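You operate a simulated robot arm through the tools that you are given. There is no shell and no other tool. Be economical: measure what you need, move in short steps, check, and stop when the job is done.

Carry out the task below with a simulated two-armed robot. There is one attempt and no reset: what you move stays moved.

JOB
On the top of the grey stand, fold the yellow cloth in half and then in half again.

It is judged by the outcome, as a careful person would: the job done as asked, and still so three seconds after it is handed in. It fails if anything else is knocked over, pushed out of place, dropped, spilled or broken. Flat cloth is picked up by pressing the open fingertips on it (5 to 10 N) and closing them slowly along it; thin cloth reads only 2 to 8 mm in the jaws.

ROBOT AND FRAMES
Two 6-joint arms with two-finger parallel grippers on one trunk, on a base that drives. Base frame: it is fixed to the floor where the robot stands at the start and does not move with it; the origin is under the middle of the robot, x ahead of it, y to its left, z up; the surface under the hand at the start is at about z = 0.85. Units: m, degrees, N and s.
The left shoulder is at the start at [0.08, 0.216, 1.567], the right one opposite. With the tool pointing down near the work surface each hand reaches from about 0.1 to 0.7 m from the robot's upright axis, wherever it stands, measured 20 degrees to its own side. Places, roughly: top of the grey stand [0.5, 0.1, 0.8]. Payload 3.43 kg a hand.
The TCP of each hand is the grasp point between the finger pads, 0.03 m short of the fingertips. In the tool frame z runs along the fingers and y along their closing line. Largest opening 0.094 m; finger width 0.028, thickness 0.01; the body of the gripper, 0.05 by 0.096 m, starts 0.055 m behind the TCP.
Orientation is told as [roll, pitch, yaw] about the base's x, y, z axes, in that order, counted from this pose: with the fingers straight down and closing along the base's y, the tool's x points along the base's -x, its y along +y and its z along -z.

CONTROLS
- The arms move only by the tool jog_arm. It takes "left_steps", "right_steps" or both (then of equal length, played together; a hand with none holds still); each is text: rows parted by semicolons, each of 6 numbers parted by spaces: the shift along the tool's x, y, z in mm, then the turn, a rotation vector about the tool's x, y, z in degrees. In form: dx dy dz rx ry rz; .... A call has 1 to 10 rows; each row is the pose to reach, as a shift and turn from the pose commanded when the call began, along the tool's axes at that moment. "left_fingers" and "right_fingers" are, for a hand that has rows, the opening in per cent of the stroke, from 0 (shut) to 100 (fully open), set as the call begins (left out, the last holds). A row lasts 0.2 s, in which the tool goes at most 0.05 m and 8.6 degrees; a call with a longer step from one row to the next is refused whole, and so is a gripper value outside its range. A pose out of reach is approached as far as the arm can. The call stops where the force on the tool passes 40 N (or 10 N more than at its start, if that is more) or the arm is blocked; 0.2 s more then pass. Each finger travels about 0.072 m/s and halts on what it meets, pressing with about 41 N; the grip force reading is that of the motor and also rises with nothing between the fingers. The clock runs only during rows and for 0.2 s after the last one: add rows that repeat a pose to give the fingers time. The reply holds the time, the measured pose of the TCP, the force on the tool along the base axes, the opening and the grip force, in the units named above and with some noise, with the torque about the TCP (base axes, N m) and any sound that the robot's microphone picked up.
- Cameras (640 x 400 px; columns grow to the right, rows downward): "scene" is now at [0.0689, 0.0037, 1.713]; the picture's right is [0.27, -0.96, -0.00], its down [-0.90, -0.25, -0.37] and it looks along [0.35, 0.10, -0.93] (base axes); focal length 251 px, centre (320, 200). "left" rides on the left gripper at [0.076, -0.014, -0.102] in its tool frame; the picture's right is [0.18, 0.98, 0.00], its down [-0.75, 0.14, -0.64] and it looks along [-0.63, 0.12, 0.77] (tool axes); focal length 243 px, centre (320, 200). "right" rides on the right gripper at [0.076, 0.014, -0.102] in its tool frame; the picture's right is [-0.18, 0.98, 0.00], its down [-0.75, -0.14, -0.64] and it looks along [-0.63, -0.12, 0.77] (tool axes); focal length 243 px, centre (320, 200). There is no depth. A picture from a camera that has moved, and an enlarged one, comes with that camera's place and axes in the base frame and with its lens. The place of the scene camera against the robot may be out by one fixed shift of up to 0.025 m in any direction.
- camera(camera): a new picture of that camera. No time passes.
- raise_lower(by): slides the trunk up (or, below 0, down) by that many m; the arms and the scene camera ride with it, the base frame stays. It gives what a move gives, with no picture.
- drive_base(legs): drives the robot by 1 to 6 legs, each [ahead, left, turn to the left] in m, m and degrees, along the robot's own axes; the way and the turn of a leg run together, so that a leg with both is an arc; at most 1.5 m and 180 degrees a leg. The arms and the cameras ride along, it lands a little off, and it stops where it bumps. It gives what a move gives.
- pan_tilt(pan, tilt): turns the head with the scene camera to pan (to the left, within 86 degrees either way) and tilt (down, from -29 to 69), counted from straight ahead of the robot. It gives what a move gives.
- inspect(camera, box): a new picture of the part [left, top, right, bottom] of that camera's present view, enlarged. No time passes.
- close_job(): hands the job in; it is judged then, once.

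Work in short steps. Places have to be worked out from the pictures, the camera data and where the tool is seen: move nearer, look again, correct. Check each grasp and each placing, and mend what went wrong. You have 120 turns and 92 pictures in all, those below and enlarged ones among them. Open the grippers and draw the arms clear of the work before you hand the job in, unless the task says otherwise.

The tools are called after ">>>" as a command line: name --argument value ..., lists and objects as JSON in quotes. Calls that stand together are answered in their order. jog_arm: Moves the arms, as the interface text tells. Its arguments: {"type":"object","properties":{"left_steps":{"type":"string"},"left_fingers":{"type":"number"},"right_steps":{"type":"string"},"right_fingers":{"type":"number"}},"required":[]} The other tools are called the same way: raise_lower (by) slides the trunk up or down; drive_base (legs) drives the base; pan_tilt (pan, tilt) turns the head that bears the scene camera; camera (camera) takes a picture; inspect (camera, box) takes an enlarged picture of a part of a camera's view; close_job () hands the job in.

At the start:

```text
t: 0.0
left_ee_pos: [0.4608, 0.0129, 0.9866]
left_tool_rot: [0.0, 0.0, 0.0]
left_wrist_force: [0.8, 0.9, -0.4]
left_torque: [-0.01, 0.01, 0.02]
left_gripper_width: 0.094
left_grasp_force: 0.1
right_ee_pos: [0.4066, -0.348, 0.9999]
right_tool_rot: [0.0, 0.0, 0.1]
right_wrist_force: [0.8, 0.5, 0.8]
right_torque: [-0.03, 0.0, -0.02]
right_gripper_width: 0.094
right_grasp_force: 0.2
trunk travel left (down, up): [-0.797, 0.043]
robot x, y, heading: [0.002, 0.0009, 0.2]
head pan, tilt: [15.4, 68.5]
```

scene: 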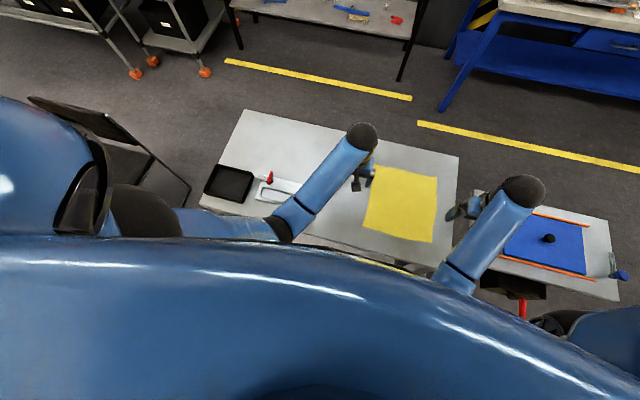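
right: 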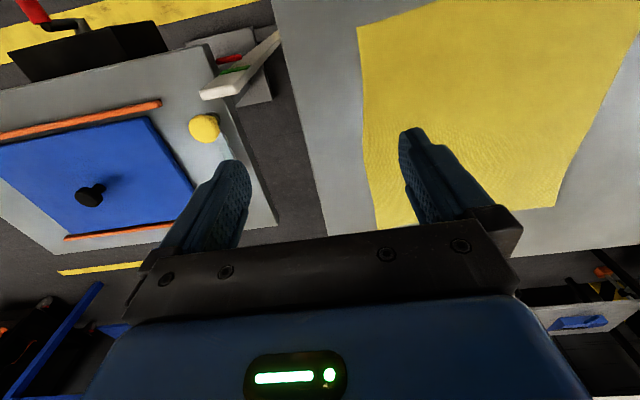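
left: 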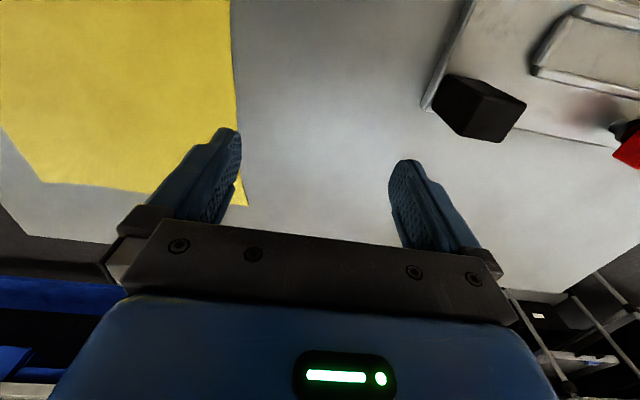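

The pictures put the cloth at about x 0.35–0.61, y −0.31 to −0.06, with its surface near z 0.85. I'll move both hands above its near corners (left arm over near-left, right arm over near-right), half open, then look again.

>>> jog_arm --left_steps "32 -33 0 0 0 0; 64 -66 0 0 0 0; 96 -98 0 0 0 0; 96 -98 0 0 0 0" --right_steps "12 21 0 0 0 0; 25 42 0 0 0 0; 37 60 0 0 0 0; 37 60 0 0 0 0" --left_fingers 45 --right_fingers 45

>>> camera --camera "scene"

>>> camera --camera "left"

>>> camera --camera "right"

```text
t: 1.0
left_ee_pos: [0.3645, -0.0842, 0.9856]
left_tool_rot: [0.0, 0.1, 0.0]
left_wrist_force: [-0.8, -0.6, 0.2]
left_torque: [0.01, -0.03, 0.01]
left_gripper_width: 0.0423
left_grasp_force: 0.0
right_ee_pos: [0.3705, -0.2876, 0.9985]
right_tool_rot: [0.0, -0.2, 0.0]
right_wrist_force: [-0.5, -0.1, 0.0]
right_torque: [0.0, 0.0, 0.01]
right_gripper_width: 0.0422
right_grasp_force: 0.1
trunk travel left (down, up): [-0.797, 0.043]
robot x, y, heading: [0.0015, -0.0036, 0.1]
head pan, tilt: [15.4, 68.5]
```

```text
88 pictures are left
camera scene: at [0.0697, 0.0038, 1.7129], right [0.27, -0.96, 0.0], down [-0.9, -0.25, -0.37], along [0.35, 0.1, -0.93], focal length 251 px, centre (320, 200)
```

scene: 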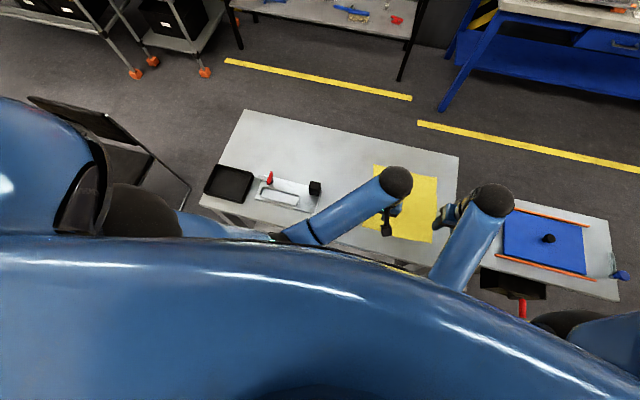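

```text
87 pictures are left
camera left: at [0.2877, -0.0986, 1.0873], right [-0.18, 0.98, 0.0], down [0.75, 0.14, 0.64], along [0.63, 0.12, -0.77], focal length 243 px, centre (320, 200)
```

left: 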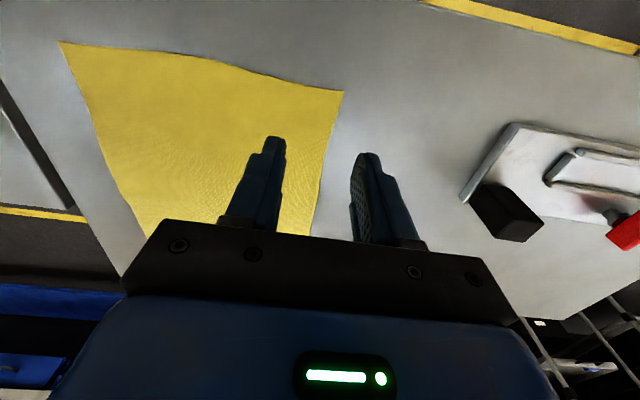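

```text
86 pictures are left
camera right: at [0.293, -0.2724, 1.1006], right [0.18, 0.98, 0.0], down [0.75, -0.14, 0.64], along [0.63, -0.12, -0.76], focal length 243 px, centre (320, 200)
```

right: 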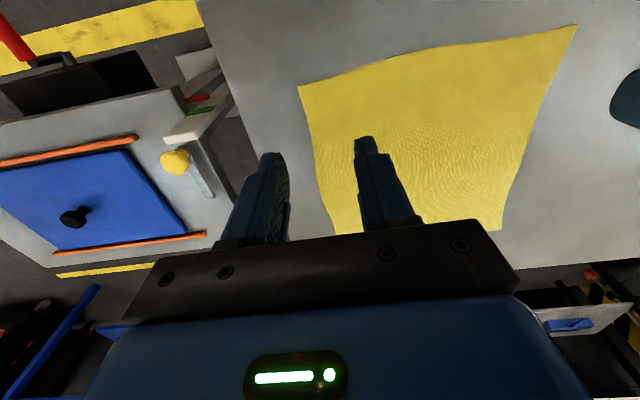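

Both wrist cameras agree on the near corners at about (0.350, −0.065) and (0.356, −0.305) for z 0.85. I'll line up just inside them and go down to about 1.5 cm above contact.

>>> jog_arm --left_steps "-1 -9 30 0 0 0; -1 -9 60 0 0 0; -1 -9 88 0 0 0; -1 -9 88 0 0 0" --right_steps "0 10 34 0 0 0; 0 10 68 0 0 0; 0 10 101 0 0 0; 0 10 101 0 0 0" --left_fingers 36 --right_fingers 36

>>> camera --camera "left"

>>> camera --camera "right"

```text
t: 2.0
left_ee_pos: [0.3659, -0.0942, 0.8968]
left_tool_rot: [0.0, 0.0, 0.0]
left_wrist_force: [0.5, -0.7, 0.0]
left_torque: [-0.01, 0.01, 0.0]
left_gripper_width: 0.0337
left_grasp_force: 0.1
right_ee_pos: [0.3676, -0.2763, 0.9004]
right_tool_rot: [0.0, 0.0, 0.1]
right_wrist_force: [-0.5, 0.4, 0.1]
right_torque: [-0.01, -0.03, -0.04]
right_gripper_width: 0.0339
right_grasp_force: 0.1
trunk travel left (down, up): [-0.797, 0.043]
robot x, y, heading: [-0.0011, 0.0007, -0.3]
head pan, tilt: [15.4, 68.5]
```

```text
85 pictures are left
camera left: at [0.2883, -0.108, 0.9997], right [-0.18, 0.98, 0.0], down [0.75, 0.14, 0.64], along [0.63, 0.12, -0.77], focal length 243 px, centre (320, 200)
```

left: 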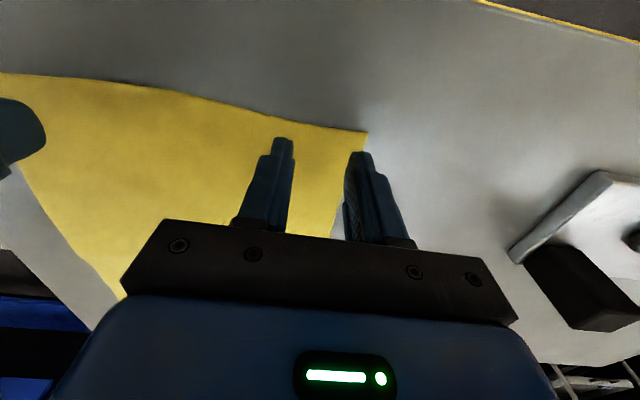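

```text
84 pictures are left
camera right: at [0.2917, -0.2622, 1.0027], right [0.18, 0.98, 0.0], down [0.75, -0.14, 0.64], along [0.63, -0.12, -0.77], focal length 243 px, centre (320, 200)
```

right: 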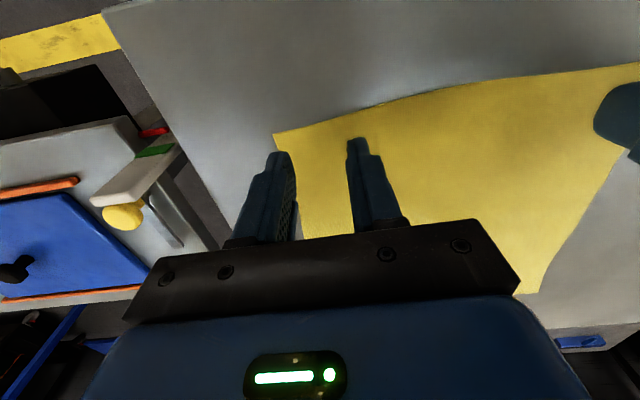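

Alignment looks right, so I'll come down to near contact and watch the force.

>>> jog_arm --left_steps "0 0 8 0 0 0; 0 0 14 0 0 0; 0 0 16 0 0 0" --right_steps "0 0 10 0 0 0; 0 0 17 0 0 0; 0 0 19 0 0 0"

```text
t: 2.8
left_ee_pos: [0.3653, -0.095, 0.8824]
left_tool_rot: [0.0, 0.0, 0.1]
left_wrist_force: [-0.6, 0.4, 0.8]
left_torque: [0.01, 0.0, -0.01]
left_gripper_width: 0.0338
left_grasp_force: 0.0
right_ee_pos: [0.3693, -0.278, 0.8805]
right_tool_rot: [-0.1, 0.0, 0.1]
right_wrist_force: [-0.1, 0.0, 2.5]
right_torque: [-0.05, -0.02, 0.03]
right_gripper_width: 0.0338
right_grasp_force: 0.2
trunk travel left (down, up): [-0.797, 0.043]
robot x, y, heading: [-0.0031, 0.0024, 0.1]
head pan, tilt: [15.4, 68.5]
```

The right hand is just touching, so I'll go a little lower with each hand to reach 5–10 N.

>>> jog_arm --left_steps "0 0 1.5 0 0 0; 0 0 2 0 0 0" --right_steps "0 0 0.5 0 0 0; 0 0 1 0 0 0"

```text
t: 3.4
left_ee_pos: [0.364, -0.0956, 0.8812]
left_tool_rot: [-0.1, -0.2, 0.0]
left_wrist_force: [1.5, 0.3, 5.7]
left_torque: [0.07, 0.0, -0.01]
left_gripper_width: 0.034
left_grasp_force: 0.2
right_ee_pos: [0.369, -0.2772, 0.881]
right_tool_rot: [-0.1, -0.2, 0.0]
right_wrist_force: [-0.7, -1.3, 13.3]
right_torque: [0.04, 0.13, 0.01]
right_gripper_width: 0.0338
right_grasp_force: 0.1
trunk travel left (down, up): [-0.797, 0.043]
robot x, y, heading: [-0.0006, 0.0017, 0.0]
head pan, tilt: [15.4, 68.5]
```

Left reads 5.7 N and right 13.3 N. I'll ease the right hand a little and begin closing slowly.

>>> jog_arm --left_steps "0 0 0.2 0 0 0; 0 0 0.2 0 0 0" --right_steps "0 0 -0.4 0 0 0; 0 0 -0.4 0 0 0" --left_fingers 29 --right_fingers 29

>>> jog_arm --left_steps "0 0 0 0 0 0; 0 0 0 0 0 0" --right_steps "0 0 0 0 0 0; 0 0 0 0 0 0" --left_fingers 22 --right_fingers 22

>>> camera --camera "left"

>>> camera --camera "right"

```text
t: 4.0
left_ee_pos: [0.3644, -0.0937, 0.881]
left_tool_rot: [-0.1, -0.1, 0.0]
left_wrist_force: [-0.4, -1.4, 13.1]
left_torque: [0.09, 0.07, -0.03]
left_gripper_width: 0.0258
left_grasp_force: 0.0
right_ee_pos: [0.3688, -0.2773, 0.8819]
right_tool_rot: [-0.1, -0.1, 0.1]
right_wrist_force: [1.4, 0.0, 10.7]
right_torque: [-0.01, 0.03, -0.02]
right_gripper_width: 0.0266
right_grasp_force: 0.0
trunk travel left (down, up): [-0.797, 0.043]
robot x, y, heading: [-0.0003, 0.0029, 0.2]
head pan, tilt: [15.4, 68.5]
```

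```text
t: 4.6
left_ee_pos: [0.3645, -0.0953, 0.8809]
left_tool_rot: [-0.1, -0.2, 0.0]
left_wrist_force: [2.1, -1.5, 15.1]
left_torque: [0.11, 0.0, 0.0]
left_gripper_width: 0.0213
left_grasp_force: 0.4
right_ee_pos: [0.3682, -0.2767, 0.8803]
right_tool_rot: [0.0, -0.1, 0.0]
right_wrist_force: [-1.2, 0.8, 12.3]
right_torque: [0.03, 0.05, -0.02]
right_gripper_width: 0.0201
right_grasp_force: 0.1
trunk travel left (down, up): [-0.797, 0.043]
robot x, y, heading: [0.0008, 0.0008, 0.0]
head pan, tilt: [15.4, 68.5]
```

```text
83 pictures are left
camera left: at [0.2877, -0.108, 0.9826], right [-0.18, 0.98, 0.0], down [0.75, 0.14, 0.64], along [0.63, 0.12, -0.77], focal length 243 px, centre (320, 200)
```

left: 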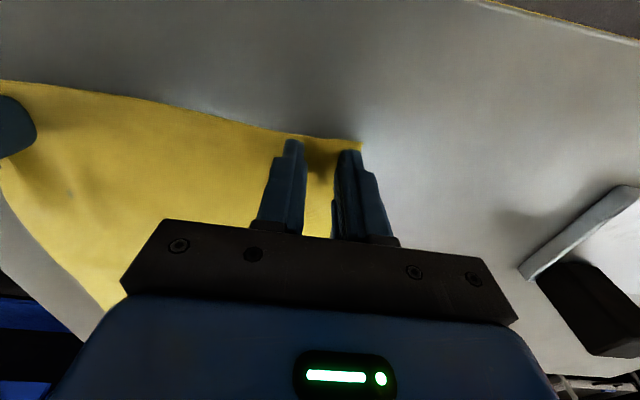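

```text
82 pictures are left
camera right: at [0.2912, -0.2622, 0.9834], right [0.18, 0.98, 0.0], down [0.75, -0.14, 0.64], along [0.63, -0.12, -0.77], focal length 243 px, centre (320, 200)
```

right: 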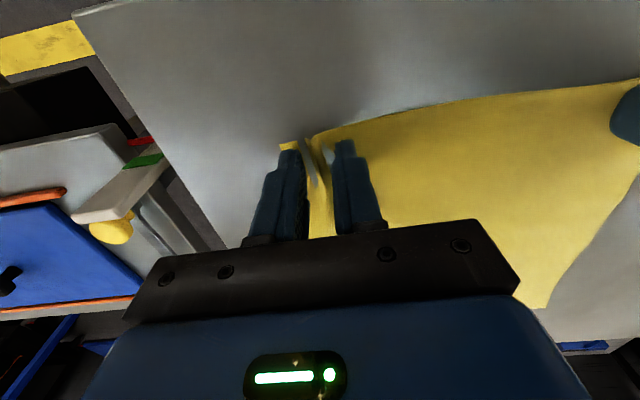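

The cloth is ridging between the right fingers and starting to between the left. I'll ease the pressure slightly and keep closing.

>>> jog_arm --left_steps "0 0 -0.5 0 0 0; 0 0 -0.5 0 0 0" --right_steps "0 0 -0.2 0 0 0; 0 0 -0.2 0 0 0" --left_fingers 15 --right_fingers 15

>>> jog_arm --left_steps "0 0 0 0 0 0; 0 0 0 0 0 0" --right_steps "0 0 0 0 0 0; 0 0 0 0 0 0" --left_fingers 8 --right_fingers 8

>>> jog_arm --left_steps "0 0 0 0 0 0; 0 0 0 0 0 0; 0 0 0 0 0 0" --right_steps "0 0 0 0 0 0; 0 0 0 0 0 0; 0 0 0 0 0 0" --left_fingers 0 --right_fingers 0

>>> camera --camera "left"

>>> camera --camera "right"

```text
t: 5.2
left_ee_pos: [0.3632, -0.0957, 0.8801]
left_tool_rot: [-0.1, 0.0, 0.0]
left_wrist_force: [1.7, -2.3, 14.5]
left_torque: [-0.05, 0.01, 0.01]
left_gripper_width: 0.0136
left_grasp_force: 0.1
right_ee_pos: [0.369, -0.2776, 0.8804]
right_tool_rot: [-0.1, 0.0, 0.0]
right_wrist_force: [0.1, 2.8, 11.7]
right_torque: [0.02, 0.07, 0.0]
right_gripper_width: 0.0138
right_grasp_force: 0.1
trunk travel left (down, up): [-0.797, 0.043]
robot x, y, heading: [-0.0001, -0.0031, 0.2]
head pan, tilt: [15.4, 68.5]
```

```text
t: 5.8
left_ee_pos: [0.3654, -0.095, 0.8812]
left_tool_rot: [-0.2, -0.1, 0.0]
left_wrist_force: [0.6, -4.6, 15.0]
left_torque: [-0.16, 0.04, 0.01]
left_gripper_width: 0.0086
left_grasp_force: 1.8
right_ee_pos: [0.3692, -0.2767, 0.8811]
right_tool_rot: [-0.1, -0.1, 0.1]
right_wrist_force: [-0.6, 4.6, 10.3]
right_torque: [0.11, 0.03, -0.02]
right_gripper_width: 0.0072
right_grasp_force: 3.5
trunk travel left (down, up): [-0.797, 0.043]
robot x, y, heading: [0.0009, -0.0035, -0.2]
head pan, tilt: [15.4, 68.5]
```

```text
t: 6.6
left_ee_pos: [0.365, -0.0942, 0.8811]
left_tool_rot: [-0.1, 0.0, 0.0]
left_wrist_force: [1.0, -18.9, 4.9]
left_torque: [-0.57, -0.03, 0.01]
left_gripper_width: 0.0017
left_grasp_force: 36.5
right_ee_pos: [0.3684, -0.276, 0.8819]
right_tool_rot: [0.0, 0.0, 0.1]
right_wrist_force: [-1.9, 20.3, 15.9]
right_torque: [0.62, -0.08, 0.07]
right_gripper_width: 0.0018
right_grasp_force: 36.6
trunk travel left (down, up): [-0.797, 0.043]
robot x, y, heading: [-0.001, -0.0015, -0.0]
head pan, tilt: [15.4, 68.5]
```

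```text
81 pictures are left
camera left: at [0.2873, -0.1079, 0.9828], right [-0.18, 0.98, 0.0], down [0.75, 0.14, 0.64], along [0.63, 0.12, -0.77], focal length 243 px, centre (320, 200)
```

left: 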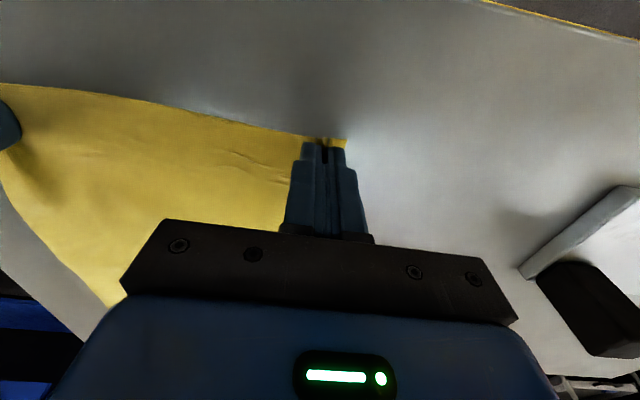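

```text
80 pictures are left
camera right: at [0.2913, -0.2617, 0.9835], right [0.18, 0.98, 0.0], down [0.75, -0.14, 0.64], along [0.63, -0.12, -0.77], focal length 243 px, centre (320, 200)
```

right: 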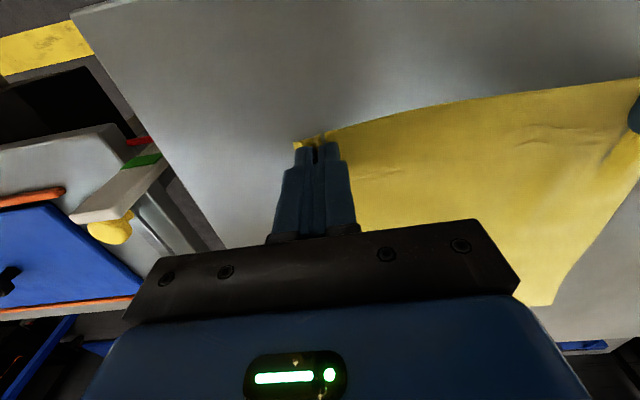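

Both hands read a thin layer (1.7–1.8 mm) and the cloth between them is taut. I'll lift 40 mm, bring the hands slightly together and check the grip.

>>> jog_arm --left_steps "0 -4 -6 0 0 0; 0 -8 -20 0 0 0; 0 -8 -40 0 0 0" --right_steps "0 4 -6 0 0 0; 0 8 -20 0 0 0; 0 8 -40 0 0 0"

>>> camera --camera "left"

>>> camera --camera "right"

```text
t: 7.4
left_ee_pos: [0.3644, -0.102, 0.92]
left_tool_rot: [0.1, 0.0, 0.1]
left_wrist_force: [-0.5, -0.8, 0.2]
left_torque: [0.0, 0.03, -0.01]
left_gripper_width: 0.0017
left_grasp_force: 36.6
right_ee_pos: [0.3692, -0.2698, 0.9207]
right_tool_rot: [-0.1, 0.0, 0.0]
right_wrist_force: [0.4, 0.1, 0.3]
right_torque: [-0.03, 0.04, 0.01]
right_gripper_width: 0.0018
right_grasp_force: 37.0
trunk travel left (down, up): [-0.797, 0.043]
robot x, y, heading: [-0.0045, 0.0009, -0.0]
head pan, tilt: [15.4, 68.5]
```

```text
79 pictures are left
camera left: at [0.2882, -0.1156, 1.0217], right [-0.18, 0.98, 0.0], down [0.75, 0.14, 0.64], along [0.63, 0.12, -0.77], focal length 243 px, centre (320, 200)
```

left: 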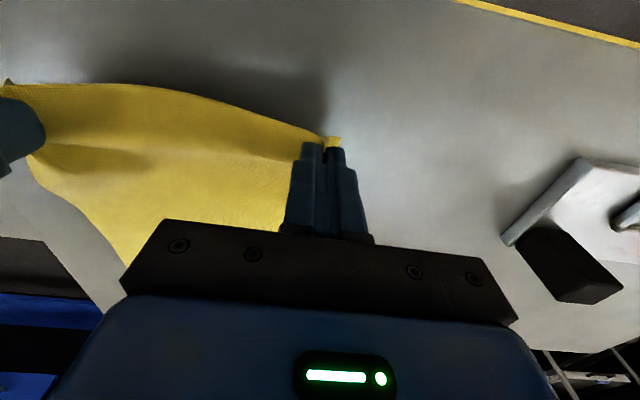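

```text
78 pictures are left
camera right: at [0.2919, -0.2547, 1.0227], right [0.18, 0.98, 0.0], down [0.75, -0.14, 0.64], along [0.63, -0.12, -0.77], focal length 243 px, centre (320, 200)
```

right: 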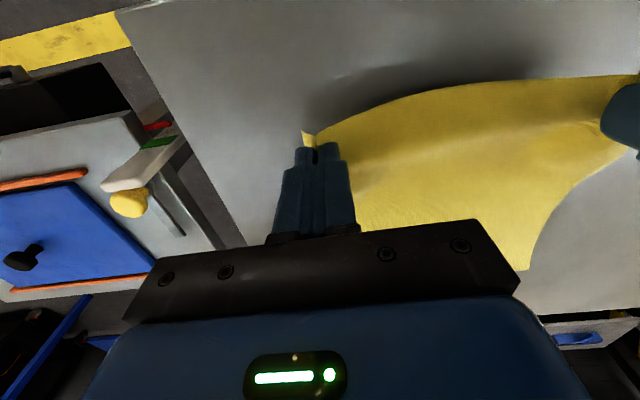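

Both corners are held. I'll carry the edge over in an arc, with the first half up to above the fold line.

>>> jog_arm --left_steps "-10 2 -10 0 0 0; -20 4 -20 0 0 0; -30 4 -31 0 0 0; -40 4 -42 0 0 0; -52 4 -49 0 0 0; -65 4 -56 0 0 0; -78 4 -61 0 0 0; -90 4 -65 0 0 0; -103 4 -67 0 0 0; -115 4 -68 0 0 0" --right_steps "-10 -2 -10 0 0 0; -20 -4 -20 0 0 0; -30 -4 -31 0 0 0; -40 -4 -42 0 0 0; -52 -4 -49 0 0 0; -65 -4 -56 0 0 0; -78 -4 -61 0 0 0; -90 -4 -65 0 0 0; -103 -4 -67 0 0 0; -115 -4 -68 0 0 0"

>>> camera --camera "left"

>>> camera --camera "scene"

```text
t: 9.6
left_ee_pos: [0.482, -0.0987, 0.9886]
left_tool_rot: [0.0, 0.1, -0.1]
left_wrist_force: [0.8, -2.9, 1.2]
left_torque: [-0.12, -0.01, -0.02]
left_gripper_width: 0.0018
left_grasp_force: 36.6
right_ee_pos: [0.4852, -0.2748, 0.986]
right_tool_rot: [-0.1, 0.1, 0.0]
right_wrist_force: [-0.5, 3.0, -0.8]
right_torque: [0.1, 0.01, 0.01]
right_gripper_width: 0.0014
right_grasp_force: 37.2
trunk travel left (down, up): [-0.797, 0.043]
robot x, y, heading: [0.0022, -0.0017, -0.1]
head pan, tilt: [15.4, 68.5]
```

```text
77 pictures are left
camera left: at [0.4043, -0.1125, 1.0893], right [-0.18, 0.98, 0.0], down [0.75, 0.14, 0.64], along [0.63, 0.12, -0.77], focal length 243 px, centre (320, 200)
```

left: 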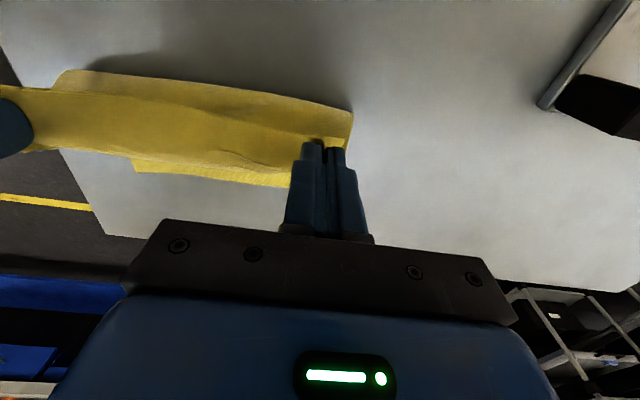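

```text
76 pictures are left
camera scene: at [0.0705, 0.0035, 1.7129], right [0.27, -0.96, 0.0], down [-0.9, -0.25, -0.37], along [0.35, 0.1, -0.93], focal length 251 px, centre (320, 200)
```

scene: 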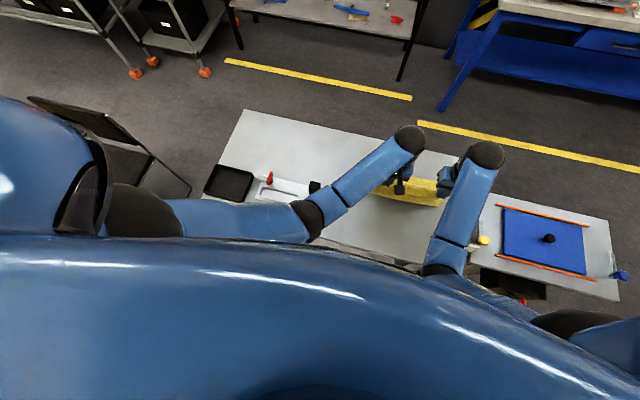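

The cloth dragged forward by about 1 cm, so the far edge is now near x 0.59. I'll bring the hands down so the gripped edge lands just there, then check before releasing.

>>> jog_arm --left_steps "-12 -1 3 0 0 0; -25 -2 7 0 0 0; -38 -2 13 0 0 0; -50 -2 20 0 0 0; -62 -2 29 0 0 0; -72 -2 39 0 0 0; -80 -2 50 0 0 0; -86 -2 62 0 0 0; -91 -2 74 0 0 0; -95 -2 84 0 0 0" --right_steps "-12 1 3 0 0 0; -25 2 7 0 0 0; -38 2 13 0 0 0; -50 2 20 0 0 0; -62 2 29 0 0 0; -72 2 39 0 0 0; -79 2 50 0 0 0; -84 2 62 0 0 0; -89 2 74 0 0 0; -93 2 84 0 0 0"

>>> camera --camera "left"

>>> camera --camera "right"

```text
t: 11.8
left_ee_pos: [0.5721, -0.098, 0.9065]
left_tool_rot: [0.0, 0.1, 0.0]
left_wrist_force: [0.4, -1.4, 0.6]
left_torque: [0.0, -0.04, -0.01]
left_gripper_width: 0.0016
left_grasp_force: 36.7
left hand out of reach, approached as far as the arm can: row 10
right_ee_pos: [0.5772, -0.2724, 0.9037]
right_tool_rot: [0.0, 0.0, 0.1]
right_wrist_force: [0.0, 1.1, -0.2]
right_torque: [0.03, 0.01, 0.02]
right_gripper_width: 0.0017
right_grasp_force: 36.4
trunk travel left (down, up): [-0.797, 0.043]
robot x, y, heading: [-0.0019, 0.0021, 0.3]
head pan, tilt: [15.4, 68.5]
```

```text
75 pictures are left
camera left: at [0.4956, -0.1122, 1.0085], right [-0.18, 0.98, 0.0], down [0.75, 0.14, 0.64], along [0.63, 0.12, -0.77], focal length 243 px, centre (320, 200)
```

left: 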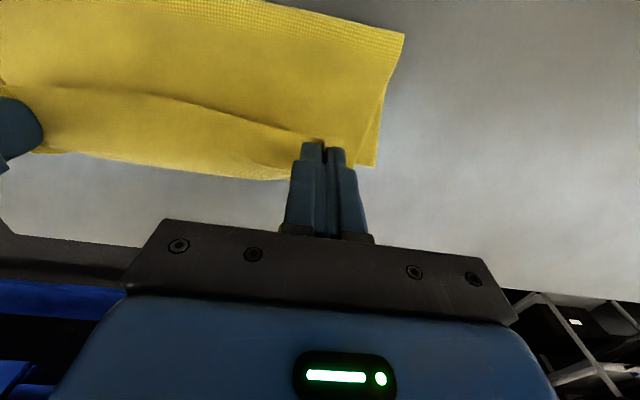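

```text
74 pictures are left
camera right: at [0.5011, -0.2572, 1.0064], right [0.18, 0.98, 0.0], down [0.75, -0.14, 0.64], along [0.63, -0.12, -0.77], focal length 243 px, centre (320, 200)
```

right: 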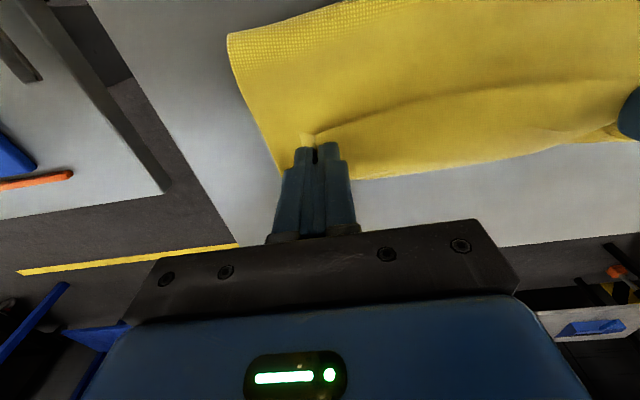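

The upper edge lies almost over the far edge, and the left arm is at its reach limit. I'll lower both hands with the trunk by 18 mm to set the edge down.

>>> raise_lower --by -0.018

>>> camera --camera "left"

>>> camera --camera "right"

```text
t: 12.4
left_ee_pos: [0.5731, -0.0996, 0.888]
left_tool_rot: [-0.1, 0.0, 0.1]
left_wrist_force: [0.1, -1.6, 0.2]
left_torque: [0.01, -0.03, 0.0]
left_gripper_width: 0.0017
left_grasp_force: 36.4
right_ee_pos: [0.5789, -0.2716, 0.8861]
right_tool_rot: [0.0, 0.0, 0.0]
right_wrist_force: [-0.1, 1.4, 1.3]
right_torque: [0.07, 0.02, 0.04]
right_gripper_width: 0.0017
right_grasp_force: 36.0
trunk travel left (down, up): [-0.779, 0.061]
robot x, y, heading: [-0.0022, 0.0009, 0.1]
head pan, tilt: [15.4, 68.5]
```

```text
73 pictures are left
camera left: at [0.4956, -0.1122, 0.9903], right [-0.18, 0.98, 0.0], down [0.75, 0.14, 0.64], along [0.63, 0.12, -0.77], focal length 243 px, centre (320, 200)
```

left: 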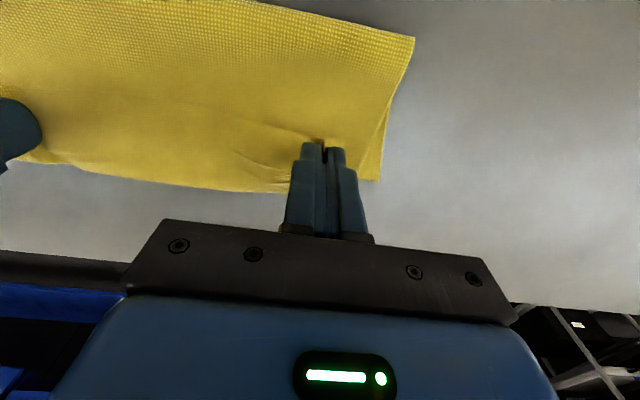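

```text
72 pictures are left
camera right: at [0.5013, -0.2574, 0.9885], right [0.18, 0.98, 0.0], down [0.75, -0.14, 0.64], along [0.63, -0.12, -0.77], focal length 243 px, centre (320, 200)
```

right: 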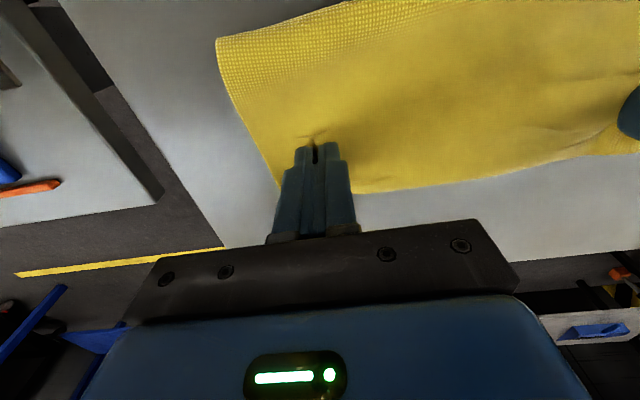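

The edge is almost down and aligned. I'll lower 3 mm more and open both hands slowly.

>>> raise_lower --by -0.003

>>> jog_arm --left_steps "0 0 0 0 0 0; 0 0 0 0 0 0" --right_steps "0 0 0 0 0 0; 0 0 0 0 0 0" --left_fingers 12 --right_fingers 12

>>> jog_arm --left_steps "0 0 0 0 0 0; 0 0 0 0 0 0" --right_steps "0 0 0 0 0 0; 0 0 0 0 0 0" --left_fingers 36 --right_fingers 36

>>> camera --camera "left"

>>> camera --camera "right"

```text
t: 13.0
left_ee_pos: [0.5714, -0.099, 0.8854]
left_tool_rot: [0.0, 0.0, -0.1]
left_wrist_force: [0.2, -1.9, 0.1]
left_torque: [-0.04, -0.03, -0.01]
left_gripper_width: 0.0017
left_grasp_force: 36.7
right_ee_pos: [0.5773, -0.272, 0.8839]
right_tool_rot: [0.0, 0.0, 0.0]
right_wrist_force: [0.2, 1.6, 0.5]
right_torque: [0.06, 0.04, 0.03]
right_gripper_width: 0.0018
right_grasp_force: 35.9
trunk travel left (down, up): [-0.776, 0.064]
robot x, y, heading: [0.0006, -0.0012, -0.1]
head pan, tilt: [15.4, 68.5]
```

```text
t: 13.6
left_ee_pos: [0.5723, -0.0987, 0.8857]
left_tool_rot: [-0.1, 0.0, 0.0]
left_wrist_force: [-0.4, 0.3, 0.9]
left_torque: [0.02, 0.01, -0.02]
left_gripper_width: 0.0113
left_grasp_force: 0.1
right_ee_pos: [0.5777, -0.2734, 0.8835]
right_tool_rot: [0.0, 0.0, 0.0]
right_wrist_force: [0.9, 0.2, 0.1]
right_torque: [-0.04, -0.01, 0.02]
right_gripper_width: 0.0114
right_grasp_force: 0.1
trunk travel left (down, up): [-0.776, 0.064]
robot x, y, heading: [-0.0013, -0.0021, -0.2]
head pan, tilt: [15.4, 68.5]
```

```text
t: 14.2
left_ee_pos: [0.5715, -0.0971, 0.8853]
left_tool_rot: [0.1, 0.0, 0.0]
left_wrist_force: [0.2, -0.3, 0.1]
left_torque: [0.02, -0.01, 0.01]
left_gripper_width: 0.0338
left_grasp_force: 0.0
right_ee_pos: [0.5785, -0.2726, 0.8838]
right_tool_rot: [0.0, -0.1, 0.0]
right_wrist_force: [-0.4, 0.2, 0.9]
right_torque: [-0.04, -0.01, -0.02]
right_gripper_width: 0.0339
right_grasp_force: 0.1
trunk travel left (down, up): [-0.776, 0.064]
robot x, y, heading: [-0.0002, 0.0009, -0.1]
head pan, tilt: [15.4, 68.5]
```

```text
71 pictures are left
camera left: at [0.4951, -0.112, 0.9875], right [-0.18, 0.98, 0.0], down [0.75, 0.14, 0.64], along [0.63, 0.12, -0.77], focal length 243 px, centre (320, 200)
```

left: 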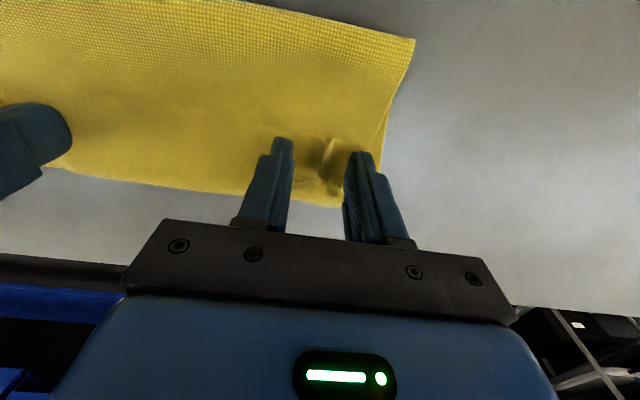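

```text
70 pictures are left
camera right: at [0.5008, -0.2573, 0.9858], right [0.18, 0.98, 0.0], down [0.75, -0.14, 0.64], along [0.63, -0.12, -0.77], focal length 243 px, centre (320, 200)
```

right: 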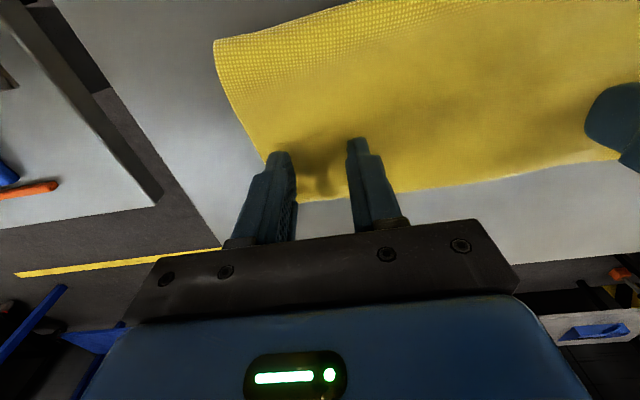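

Both hands have released. I'll lift them straight up, draw back a little and view the first fold.

>>> jog_arm --left_steps "0 0 -15 0 0 0; 0 0 -40 0 0 0; 0 0 -75 0 0 0; 30 0 -105 0 0 0; 70 0 -120 0 0 0; 110 0 -120 0 0 0; 150 0 -120 0 0 0; 150 0 -120 0 0 0" --right_steps "0 0 -15 0 0 0; 0 0 -40 0 0 0; 0 0 -75 0 0 0; 30 0 -105 0 0 0; 70 0 -120 0 0 0; 110 0 -120 0 0 0; 150 0 -120 0 0 0; 150 0 -120 0 0 0"

>>> camera --camera "left"

>>> camera --camera "right"

```text
t: 16.0
left_ee_pos: [0.4223, -0.0983, 1.005]
left_tool_rot: [0.0, -0.1, -0.1]
left_wrist_force: [-0.2, 0.2, 0.5]
left_torque: [0.0, 0.03, 0.0]
left_gripper_width: 0.0337
left_grasp_force: 0.1
right_ee_pos: [0.4314, -0.273, 0.9814]
right_tool_rot: [0.0, -0.3, 0.0]
right_wrist_force: [0.6, -0.4, -0.3]
right_torque: [0.03, -0.02, -0.02]
right_gripper_width: 0.0339
right_grasp_force: 0.0
right hand out of reach, approached as far as the arm can: row 6, 7, 8
trunk travel left (down, up): [-0.776, 0.064]
robot x, y, heading: [-0.0018, 0.0013, 0.0]
head pan, tilt: [15.4, 68.5]
```

```text
69 pictures are left
camera left: at [0.3446, -0.1114, 1.1071], right [-0.18, 0.98, 0.0], down [0.75, 0.14, 0.64], along [0.63, 0.12, -0.77], focal length 243 px, centre (320, 200)
```

left: 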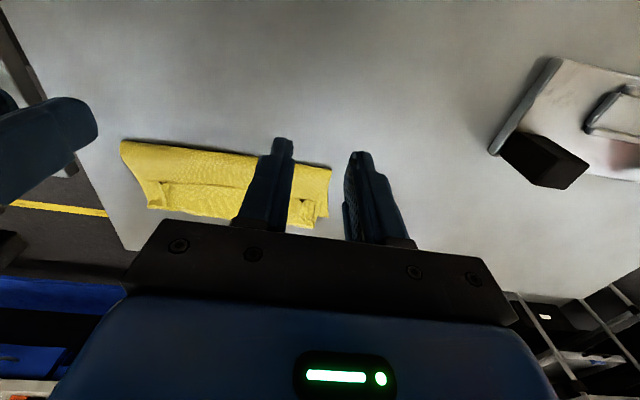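

```text
68 pictures are left
camera right: at [0.3537, -0.2575, 1.0836], right [0.18, 0.98, 0.0], down [0.75, -0.14, 0.65], along [0.63, -0.12, -0.76], focal length 243 px, centre (320, 200)
```

right: 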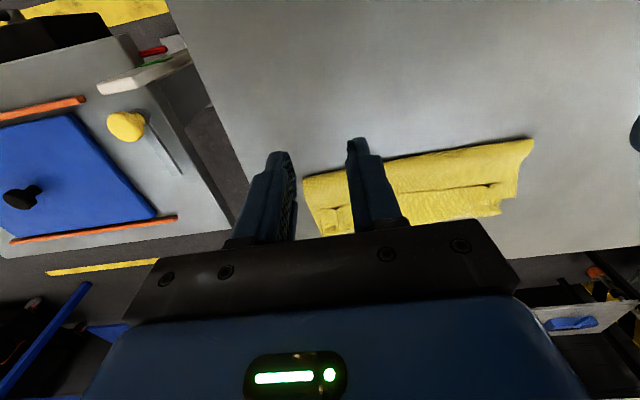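

The upper layer shows a step line, so I'll enlarge it.

>>> inspect --camera "left" --box '[100, 120, 340, 270]'

>>> inspect --camera "right" --box '[290, 120, 550, 260]'

```text
2.67 times, centred on (220, 195) of left
camera zoom: at [0.3446, -0.1114, 1.1071], right [-0.18, 0.98, 0.0], down [0.75, 0.14, 0.64], along [0.63, 0.12, -0.77], focal length 647 px, centre (587, 213)
```

zoom: 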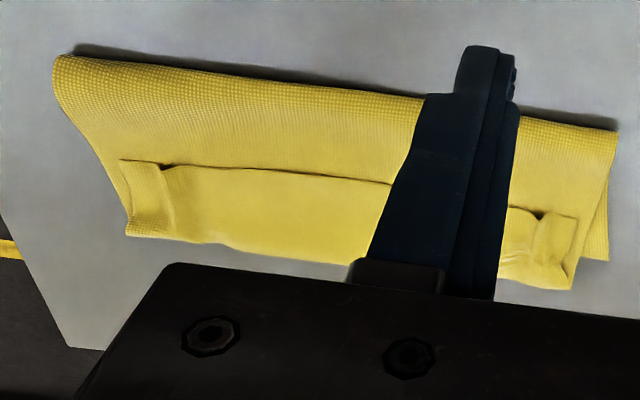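

```text
2.46 times, centred on (420, 190) of right
camera zoom: at [0.3537, -0.2575, 1.0836], right [0.18, 0.98, 0.0], down [0.75, -0.14, 0.65], along [0.63, -0.12, -0.76], focal length 597 px, centre (74, 225)
```

zoom: 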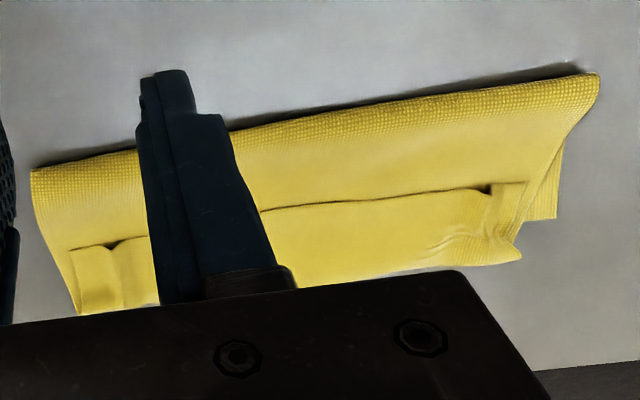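

The free edge appears to have flipped back onto the upper layer, leaving a strip of about 5 cm. I'll move the hands aside for unobstructed views.

>>> jog_arm --left_steps "0 40 0 0 0 0; 0 80 0 0 0 0; 0 120 0 0 0 0; 0 120 0 0 0 0" --right_steps "-10 -40 30 0 0 0; -20 -80 30 0 0 0; -20 -120 30 0 0 0; -20 -120 30 0 0 0"

>>> camera --camera "left"

>>> camera --camera "right"

>>> inspect --camera "scene" --box '[340, 130, 480, 220]'

```text
refused: row 1 steps farther than a row can; nothing moved
```

```text
65 pictures are left
camera left: at [0.3446, -0.1114, 1.1071], right [-0.18, 0.98, 0.0], down [0.75, 0.14, 0.64], along [0.63, 0.12, -0.77], focal length 243 px, centre (320, 200)
```

left: 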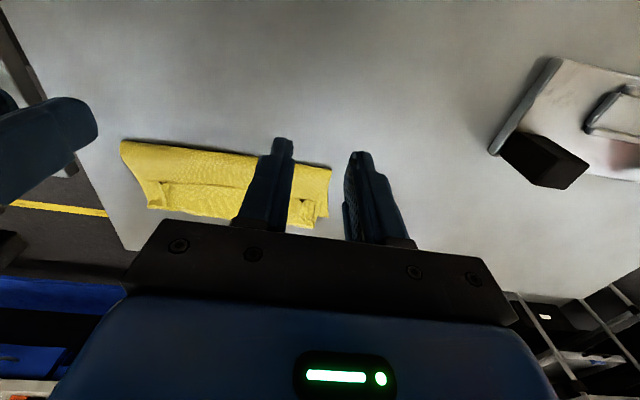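

```text
64 pictures are left
camera right: at [0.3537, -0.2575, 1.0836], right [0.18, 0.98, 0.0], down [0.75, -0.14, 0.65], along [0.63, -0.12, -0.76], focal length 243 px, centre (320, 200)
```

right: 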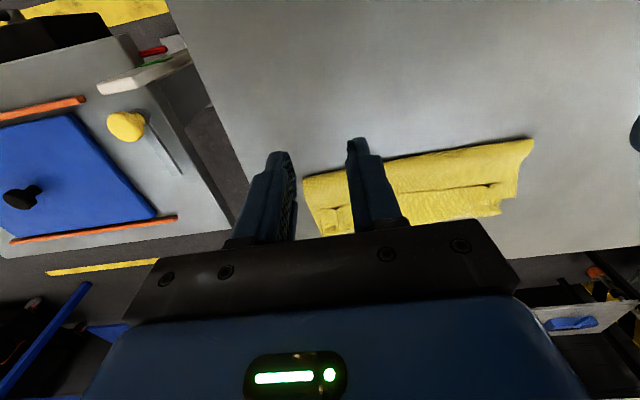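

```text
4.44 times, centred on (410, 175) of scene
camera zoom: at [0.0691, 0.0038, 1.692], right [0.27, -0.96, 0.0], down [-0.9, -0.25, -0.37], along [0.35, 0.1, -0.93], focal length 1116 px, centre (-80, 311)
```

zoom: 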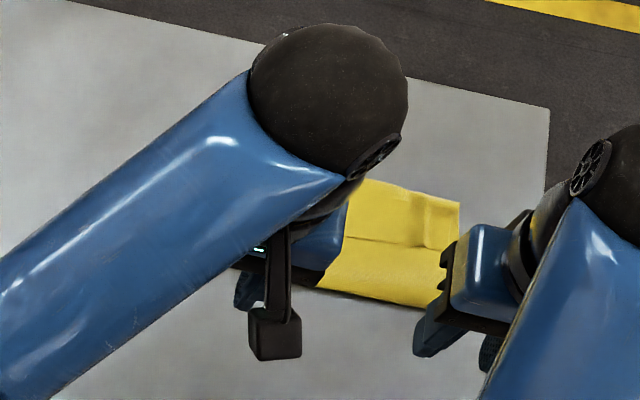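

The first row was too long, so nothing moved. I'll send it again with smaller rows.

>>> jog_arm --left_steps "0 30 0 0 0 0; 0 60 0 0 0 0; 0 90 0 0 0 0; 0 120 0 0 0 0; 0 120 0 0 0 0" --right_steps "-5 -30 10 0 0 0; -10 -60 20 0 0 0; -20 -90 30 0 0 0; -20 -120 30 0 0 0; -20 -120 30 0 0 0"

>>> camera --camera "left"

>>> inspect --camera "scene" --box '[340, 130, 480, 220]'

```text
t: 17.2
left_ee_pos: [0.4243, 0.0193, 0.9907]
left_tool_rot: [-0.1, -0.3, 0.0]
left_wrist_force: [-0.5, -0.6, 0.1]
left_torque: [-0.01, 0.01, 0.03]
left_gripper_width: 0.0339
left_grasp_force: 0.0
left hand out of reach, approached as far as the arm can: row 2, 3, 4, 5
right_ee_pos: [0.4511, -0.3946, 0.9529]
right_tool_rot: [0.0, 0.1, 0.1]
right_wrist_force: [0.3, 0.2, 0.3]
right_torque: [0.04, -0.04, 0.01]
right_gripper_width: 0.034
right_grasp_force: 0.0
trunk travel left (down, up): [-0.776, 0.064]
robot x, y, heading: [0.0003, -0.0028, 0.1]
head pan, tilt: [15.4, 68.5]
```

```text
62 pictures are left
camera left: at [0.3473, 0.0057, 1.0912], right [-0.18, 0.98, 0.0], down [0.75, 0.14, 0.64], along [0.63, 0.12, -0.77], focal length 243 px, centre (320, 200)
```

left: 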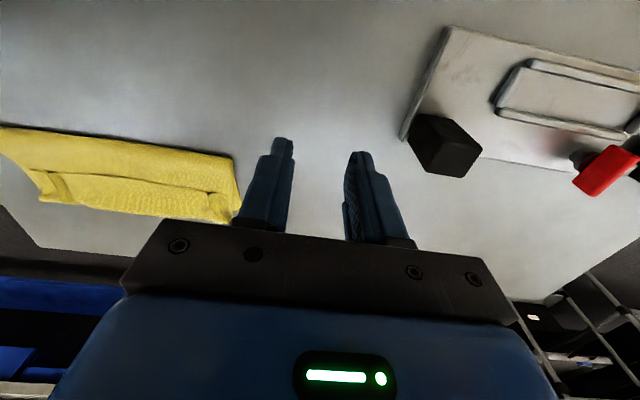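

```text
4.44 times, centred on (410, 175) of scene
camera zoom: at [0.0683, 0.0039, 1.692], right [0.27, -0.96, 0.0], down [-0.9, -0.25, -0.37], along [0.35, 0.1, -0.93], focal length 1116 px, centre (-80, 311)
```

zoom: 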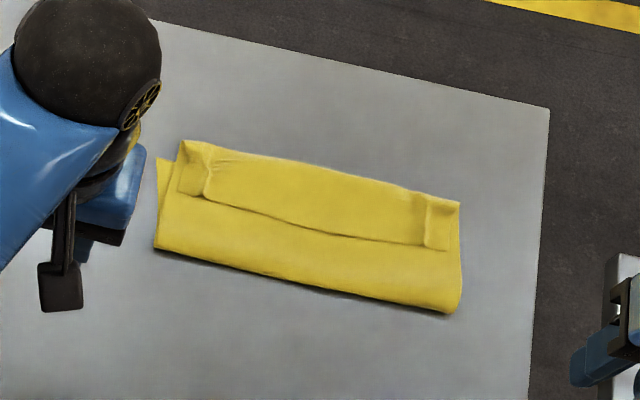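

The flap has its top face up with its edge toward the robot, and the pinch ridges are still standing near y −0.098 and −0.275. Vertical fingers keep the cloth's orientation at the grip, so I'll re-grip the flap corners with less overlap, unroll the cloth flat and fold it again on a lower path. First I'll go back above the ridges.

>>> jog_arm --left_steps "-27 -23 14 0 0 0; -54 -46 28 0 0 0; -80 -69 42 0 0 0; -107 -92 56 0 0 0; -132 -115 68 0 0 0; -132 -115 68 0 0 0" --right_steps "-22 24 7 0 0 0; -44 48 14 0 0 0; -66 72 21 0 0 0; -88 96 28 0 0 0; -109 118 33 0 0 0; -109 118 33 0 0 0"

>>> camera --camera "left"

>>> camera --camera "right"

```text
t: 18.6
left_ee_pos: [0.5588, -0.0968, 0.9207]
left_tool_rot: [0.0, 0.0, 0.0]
left_wrist_force: [0.2, 0.0, 0.5]
left_torque: [-0.01, 0.0, 0.0]
left_gripper_width: 0.0342
left_grasp_force: 0.1
right_ee_pos: [0.5606, -0.2736, 0.9183]
right_tool_rot: [0.0, -0.1, 0.0]
right_wrist_force: [1.0, 0.2, -0.2]
right_torque: [0.01, 0.02, -0.03]
right_gripper_width: 0.034
right_grasp_force: 0.0
trunk travel left (down, up): [-0.776, 0.064]
robot x, y, heading: [-0.0003, -0.0012, 0.0]
head pan, tilt: [15.4, 68.5]
```

```text
60 pictures are left
camera left: at [0.4812, -0.1094, 1.0223], right [-0.18, 0.98, 0.0], down [0.75, 0.14, 0.64], along [0.63, 0.12, -0.77], focal length 243 px, centre (320, 200)
```

left: 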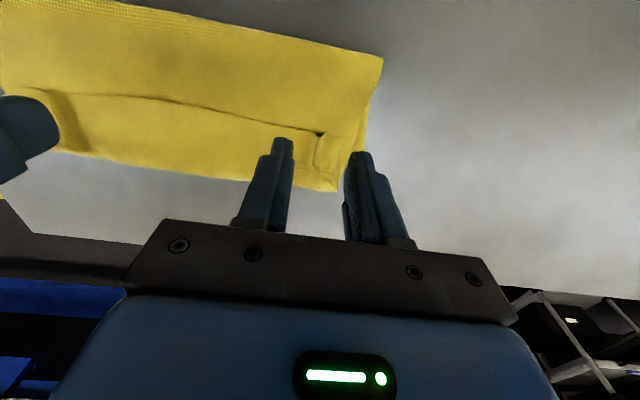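

```text
59 pictures are left
camera right: at [0.4838, -0.2592, 1.0217], right [0.18, 0.98, 0.0], down [0.75, -0.14, 0.64], along [0.63, -0.12, -0.77], focal length 243 px, centre (320, 200)
```

right: 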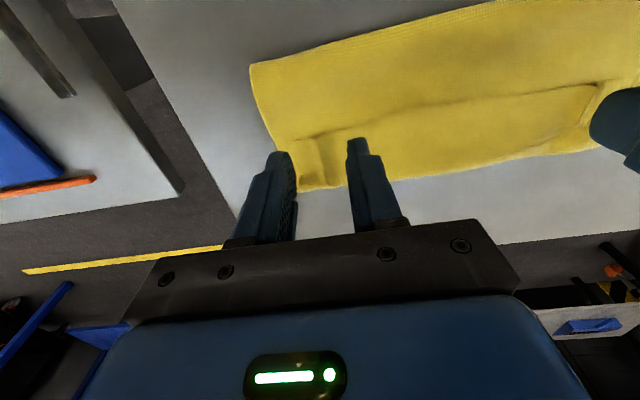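

Both hands sit over the ridges, with about 15 mm of finger on the cloth. I'll go down to contact.

>>> jog_arm --left_steps "0 0 15 0 0 0; 0 0 30 0 0 0; 0 0 35 0 0 0; 0 0 37 0 0 0" --right_steps "0 0 15 0 0 0; 0 0 28 0 0 0; 0 0 33 0 0 0; 0 0 35 0 0 0"

```text
t: 19.6
left_ee_pos: [0.5573, -0.0955, 0.883]
left_tool_rot: [0.0, 0.0, -0.1]
left_wrist_force: [0.3, 0.3, -0.7]
left_torque: [0.02, 0.01, -0.01]
left_gripper_width: 0.0335
left_grasp_force: 0.0
right_ee_pos: [0.5613, -0.2739, 0.8836]
right_tool_rot: [0.0, 0.0, 0.0]
right_wrist_force: [0.4, -1.2, 0.0]
right_torque: [-0.01, -0.02, 0.03]
right_gripper_width: 0.0339
right_grasp_force: 0.1
trunk travel left (down, up): [-0.776, 0.064]
robot x, y, heading: [-0.0017, 0.0002, -0.0]
head pan, tilt: [15.4, 68.5]
```

There's no contact force yet. The ridge already stands, so a light touch should catch only the top layer; I'll go 1 mm lower and close in stages.

>>> jog_arm --left_steps "0 0 1 0 0 0; 0 0 1 0 0 0" --right_steps "0 0 1 0 0 0; 0 0 1 0 0 0" --left_fingers 25 --right_fingers 25

>>> jog_arm --left_steps "0 0 0 0 0 0; 0 0 0 0 0 0" --right_steps "0 0 0 0 0 0; 0 0 0 0 0 0" --left_fingers 14 --right_fingers 14

>>> camera --camera "left"

>>> camera --camera "right"

```text
t: 20.2
left_ee_pos: [0.5574, -0.0955, 0.8827]
left_tool_rot: [0.0, 0.0, -0.1]
left_wrist_force: [-0.4, -0.4, 0.0]
left_torque: [0.0, 0.01, -0.05]
left_gripper_width: 0.0235
left_grasp_force: 0.1
right_ee_pos: [0.5605, -0.2738, 0.8821]
right_tool_rot: [0.0, -0.1, 0.0]
right_wrist_force: [0.2, 0.1, 0.8]
right_torque: [0.01, -0.01, 0.0]
right_gripper_width: 0.0235
right_grasp_force: 0.1
trunk travel left (down, up): [-0.776, 0.064]
robot x, y, heading: [-0.0007, 0.0008, 0.1]
head pan, tilt: [15.4, 68.5]
```

```text
t: 20.8
left_ee_pos: [0.5569, -0.0954, 0.882]
left_tool_rot: [0.0, 0.1, 0.0]
left_wrist_force: [-0.8, -0.5, 0.2]
left_torque: [0.0, -0.04, 0.01]
left_gripper_width: 0.0132
left_grasp_force: 0.1
right_ee_pos: [0.5593, -0.2734, 0.8828]
right_tool_rot: [0.1, 0.0, 0.0]
right_wrist_force: [0.9, -0.3, 0.7]
right_torque: [-0.01, 0.01, -0.01]
right_gripper_width: 0.0131
right_grasp_force: 0.1
trunk travel left (down, up): [-0.776, 0.064]
robot x, y, heading: [0.0031, 0.0011, -0.2]
head pan, tilt: [15.4, 68.5]
```

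```text
58 pictures are left
camera left: at [0.4806, -0.1093, 0.9841], right [-0.18, 0.98, 0.0], down [0.75, 0.14, 0.64], along [0.63, 0.12, -0.77], focal length 243 px, centre (320, 200)
```

left: 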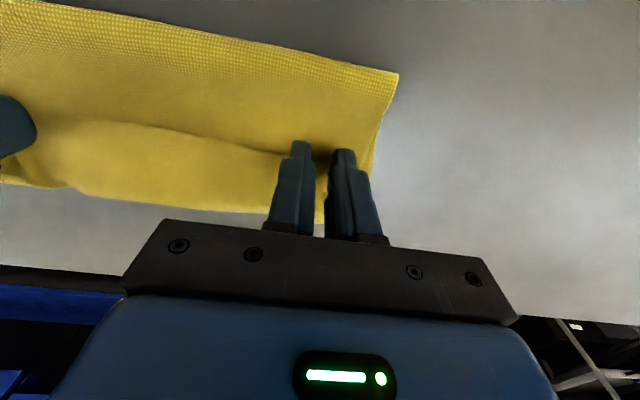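

```text
57 pictures are left
camera right: at [0.4835, -0.2593, 0.9847], right [0.18, 0.98, 0.0], down [0.75, -0.14, 0.64], along [0.63, -0.12, -0.77], focal length 243 px, centre (320, 200)
```

right: 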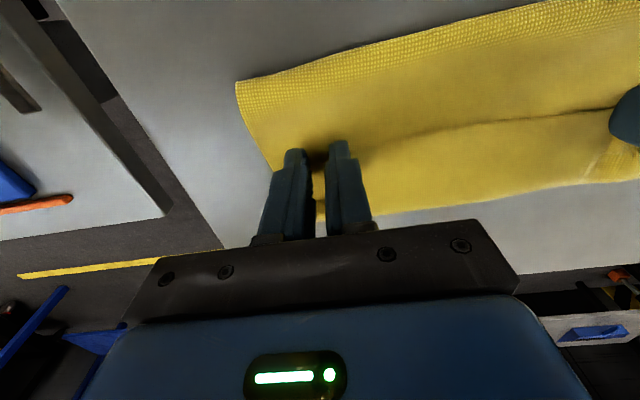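

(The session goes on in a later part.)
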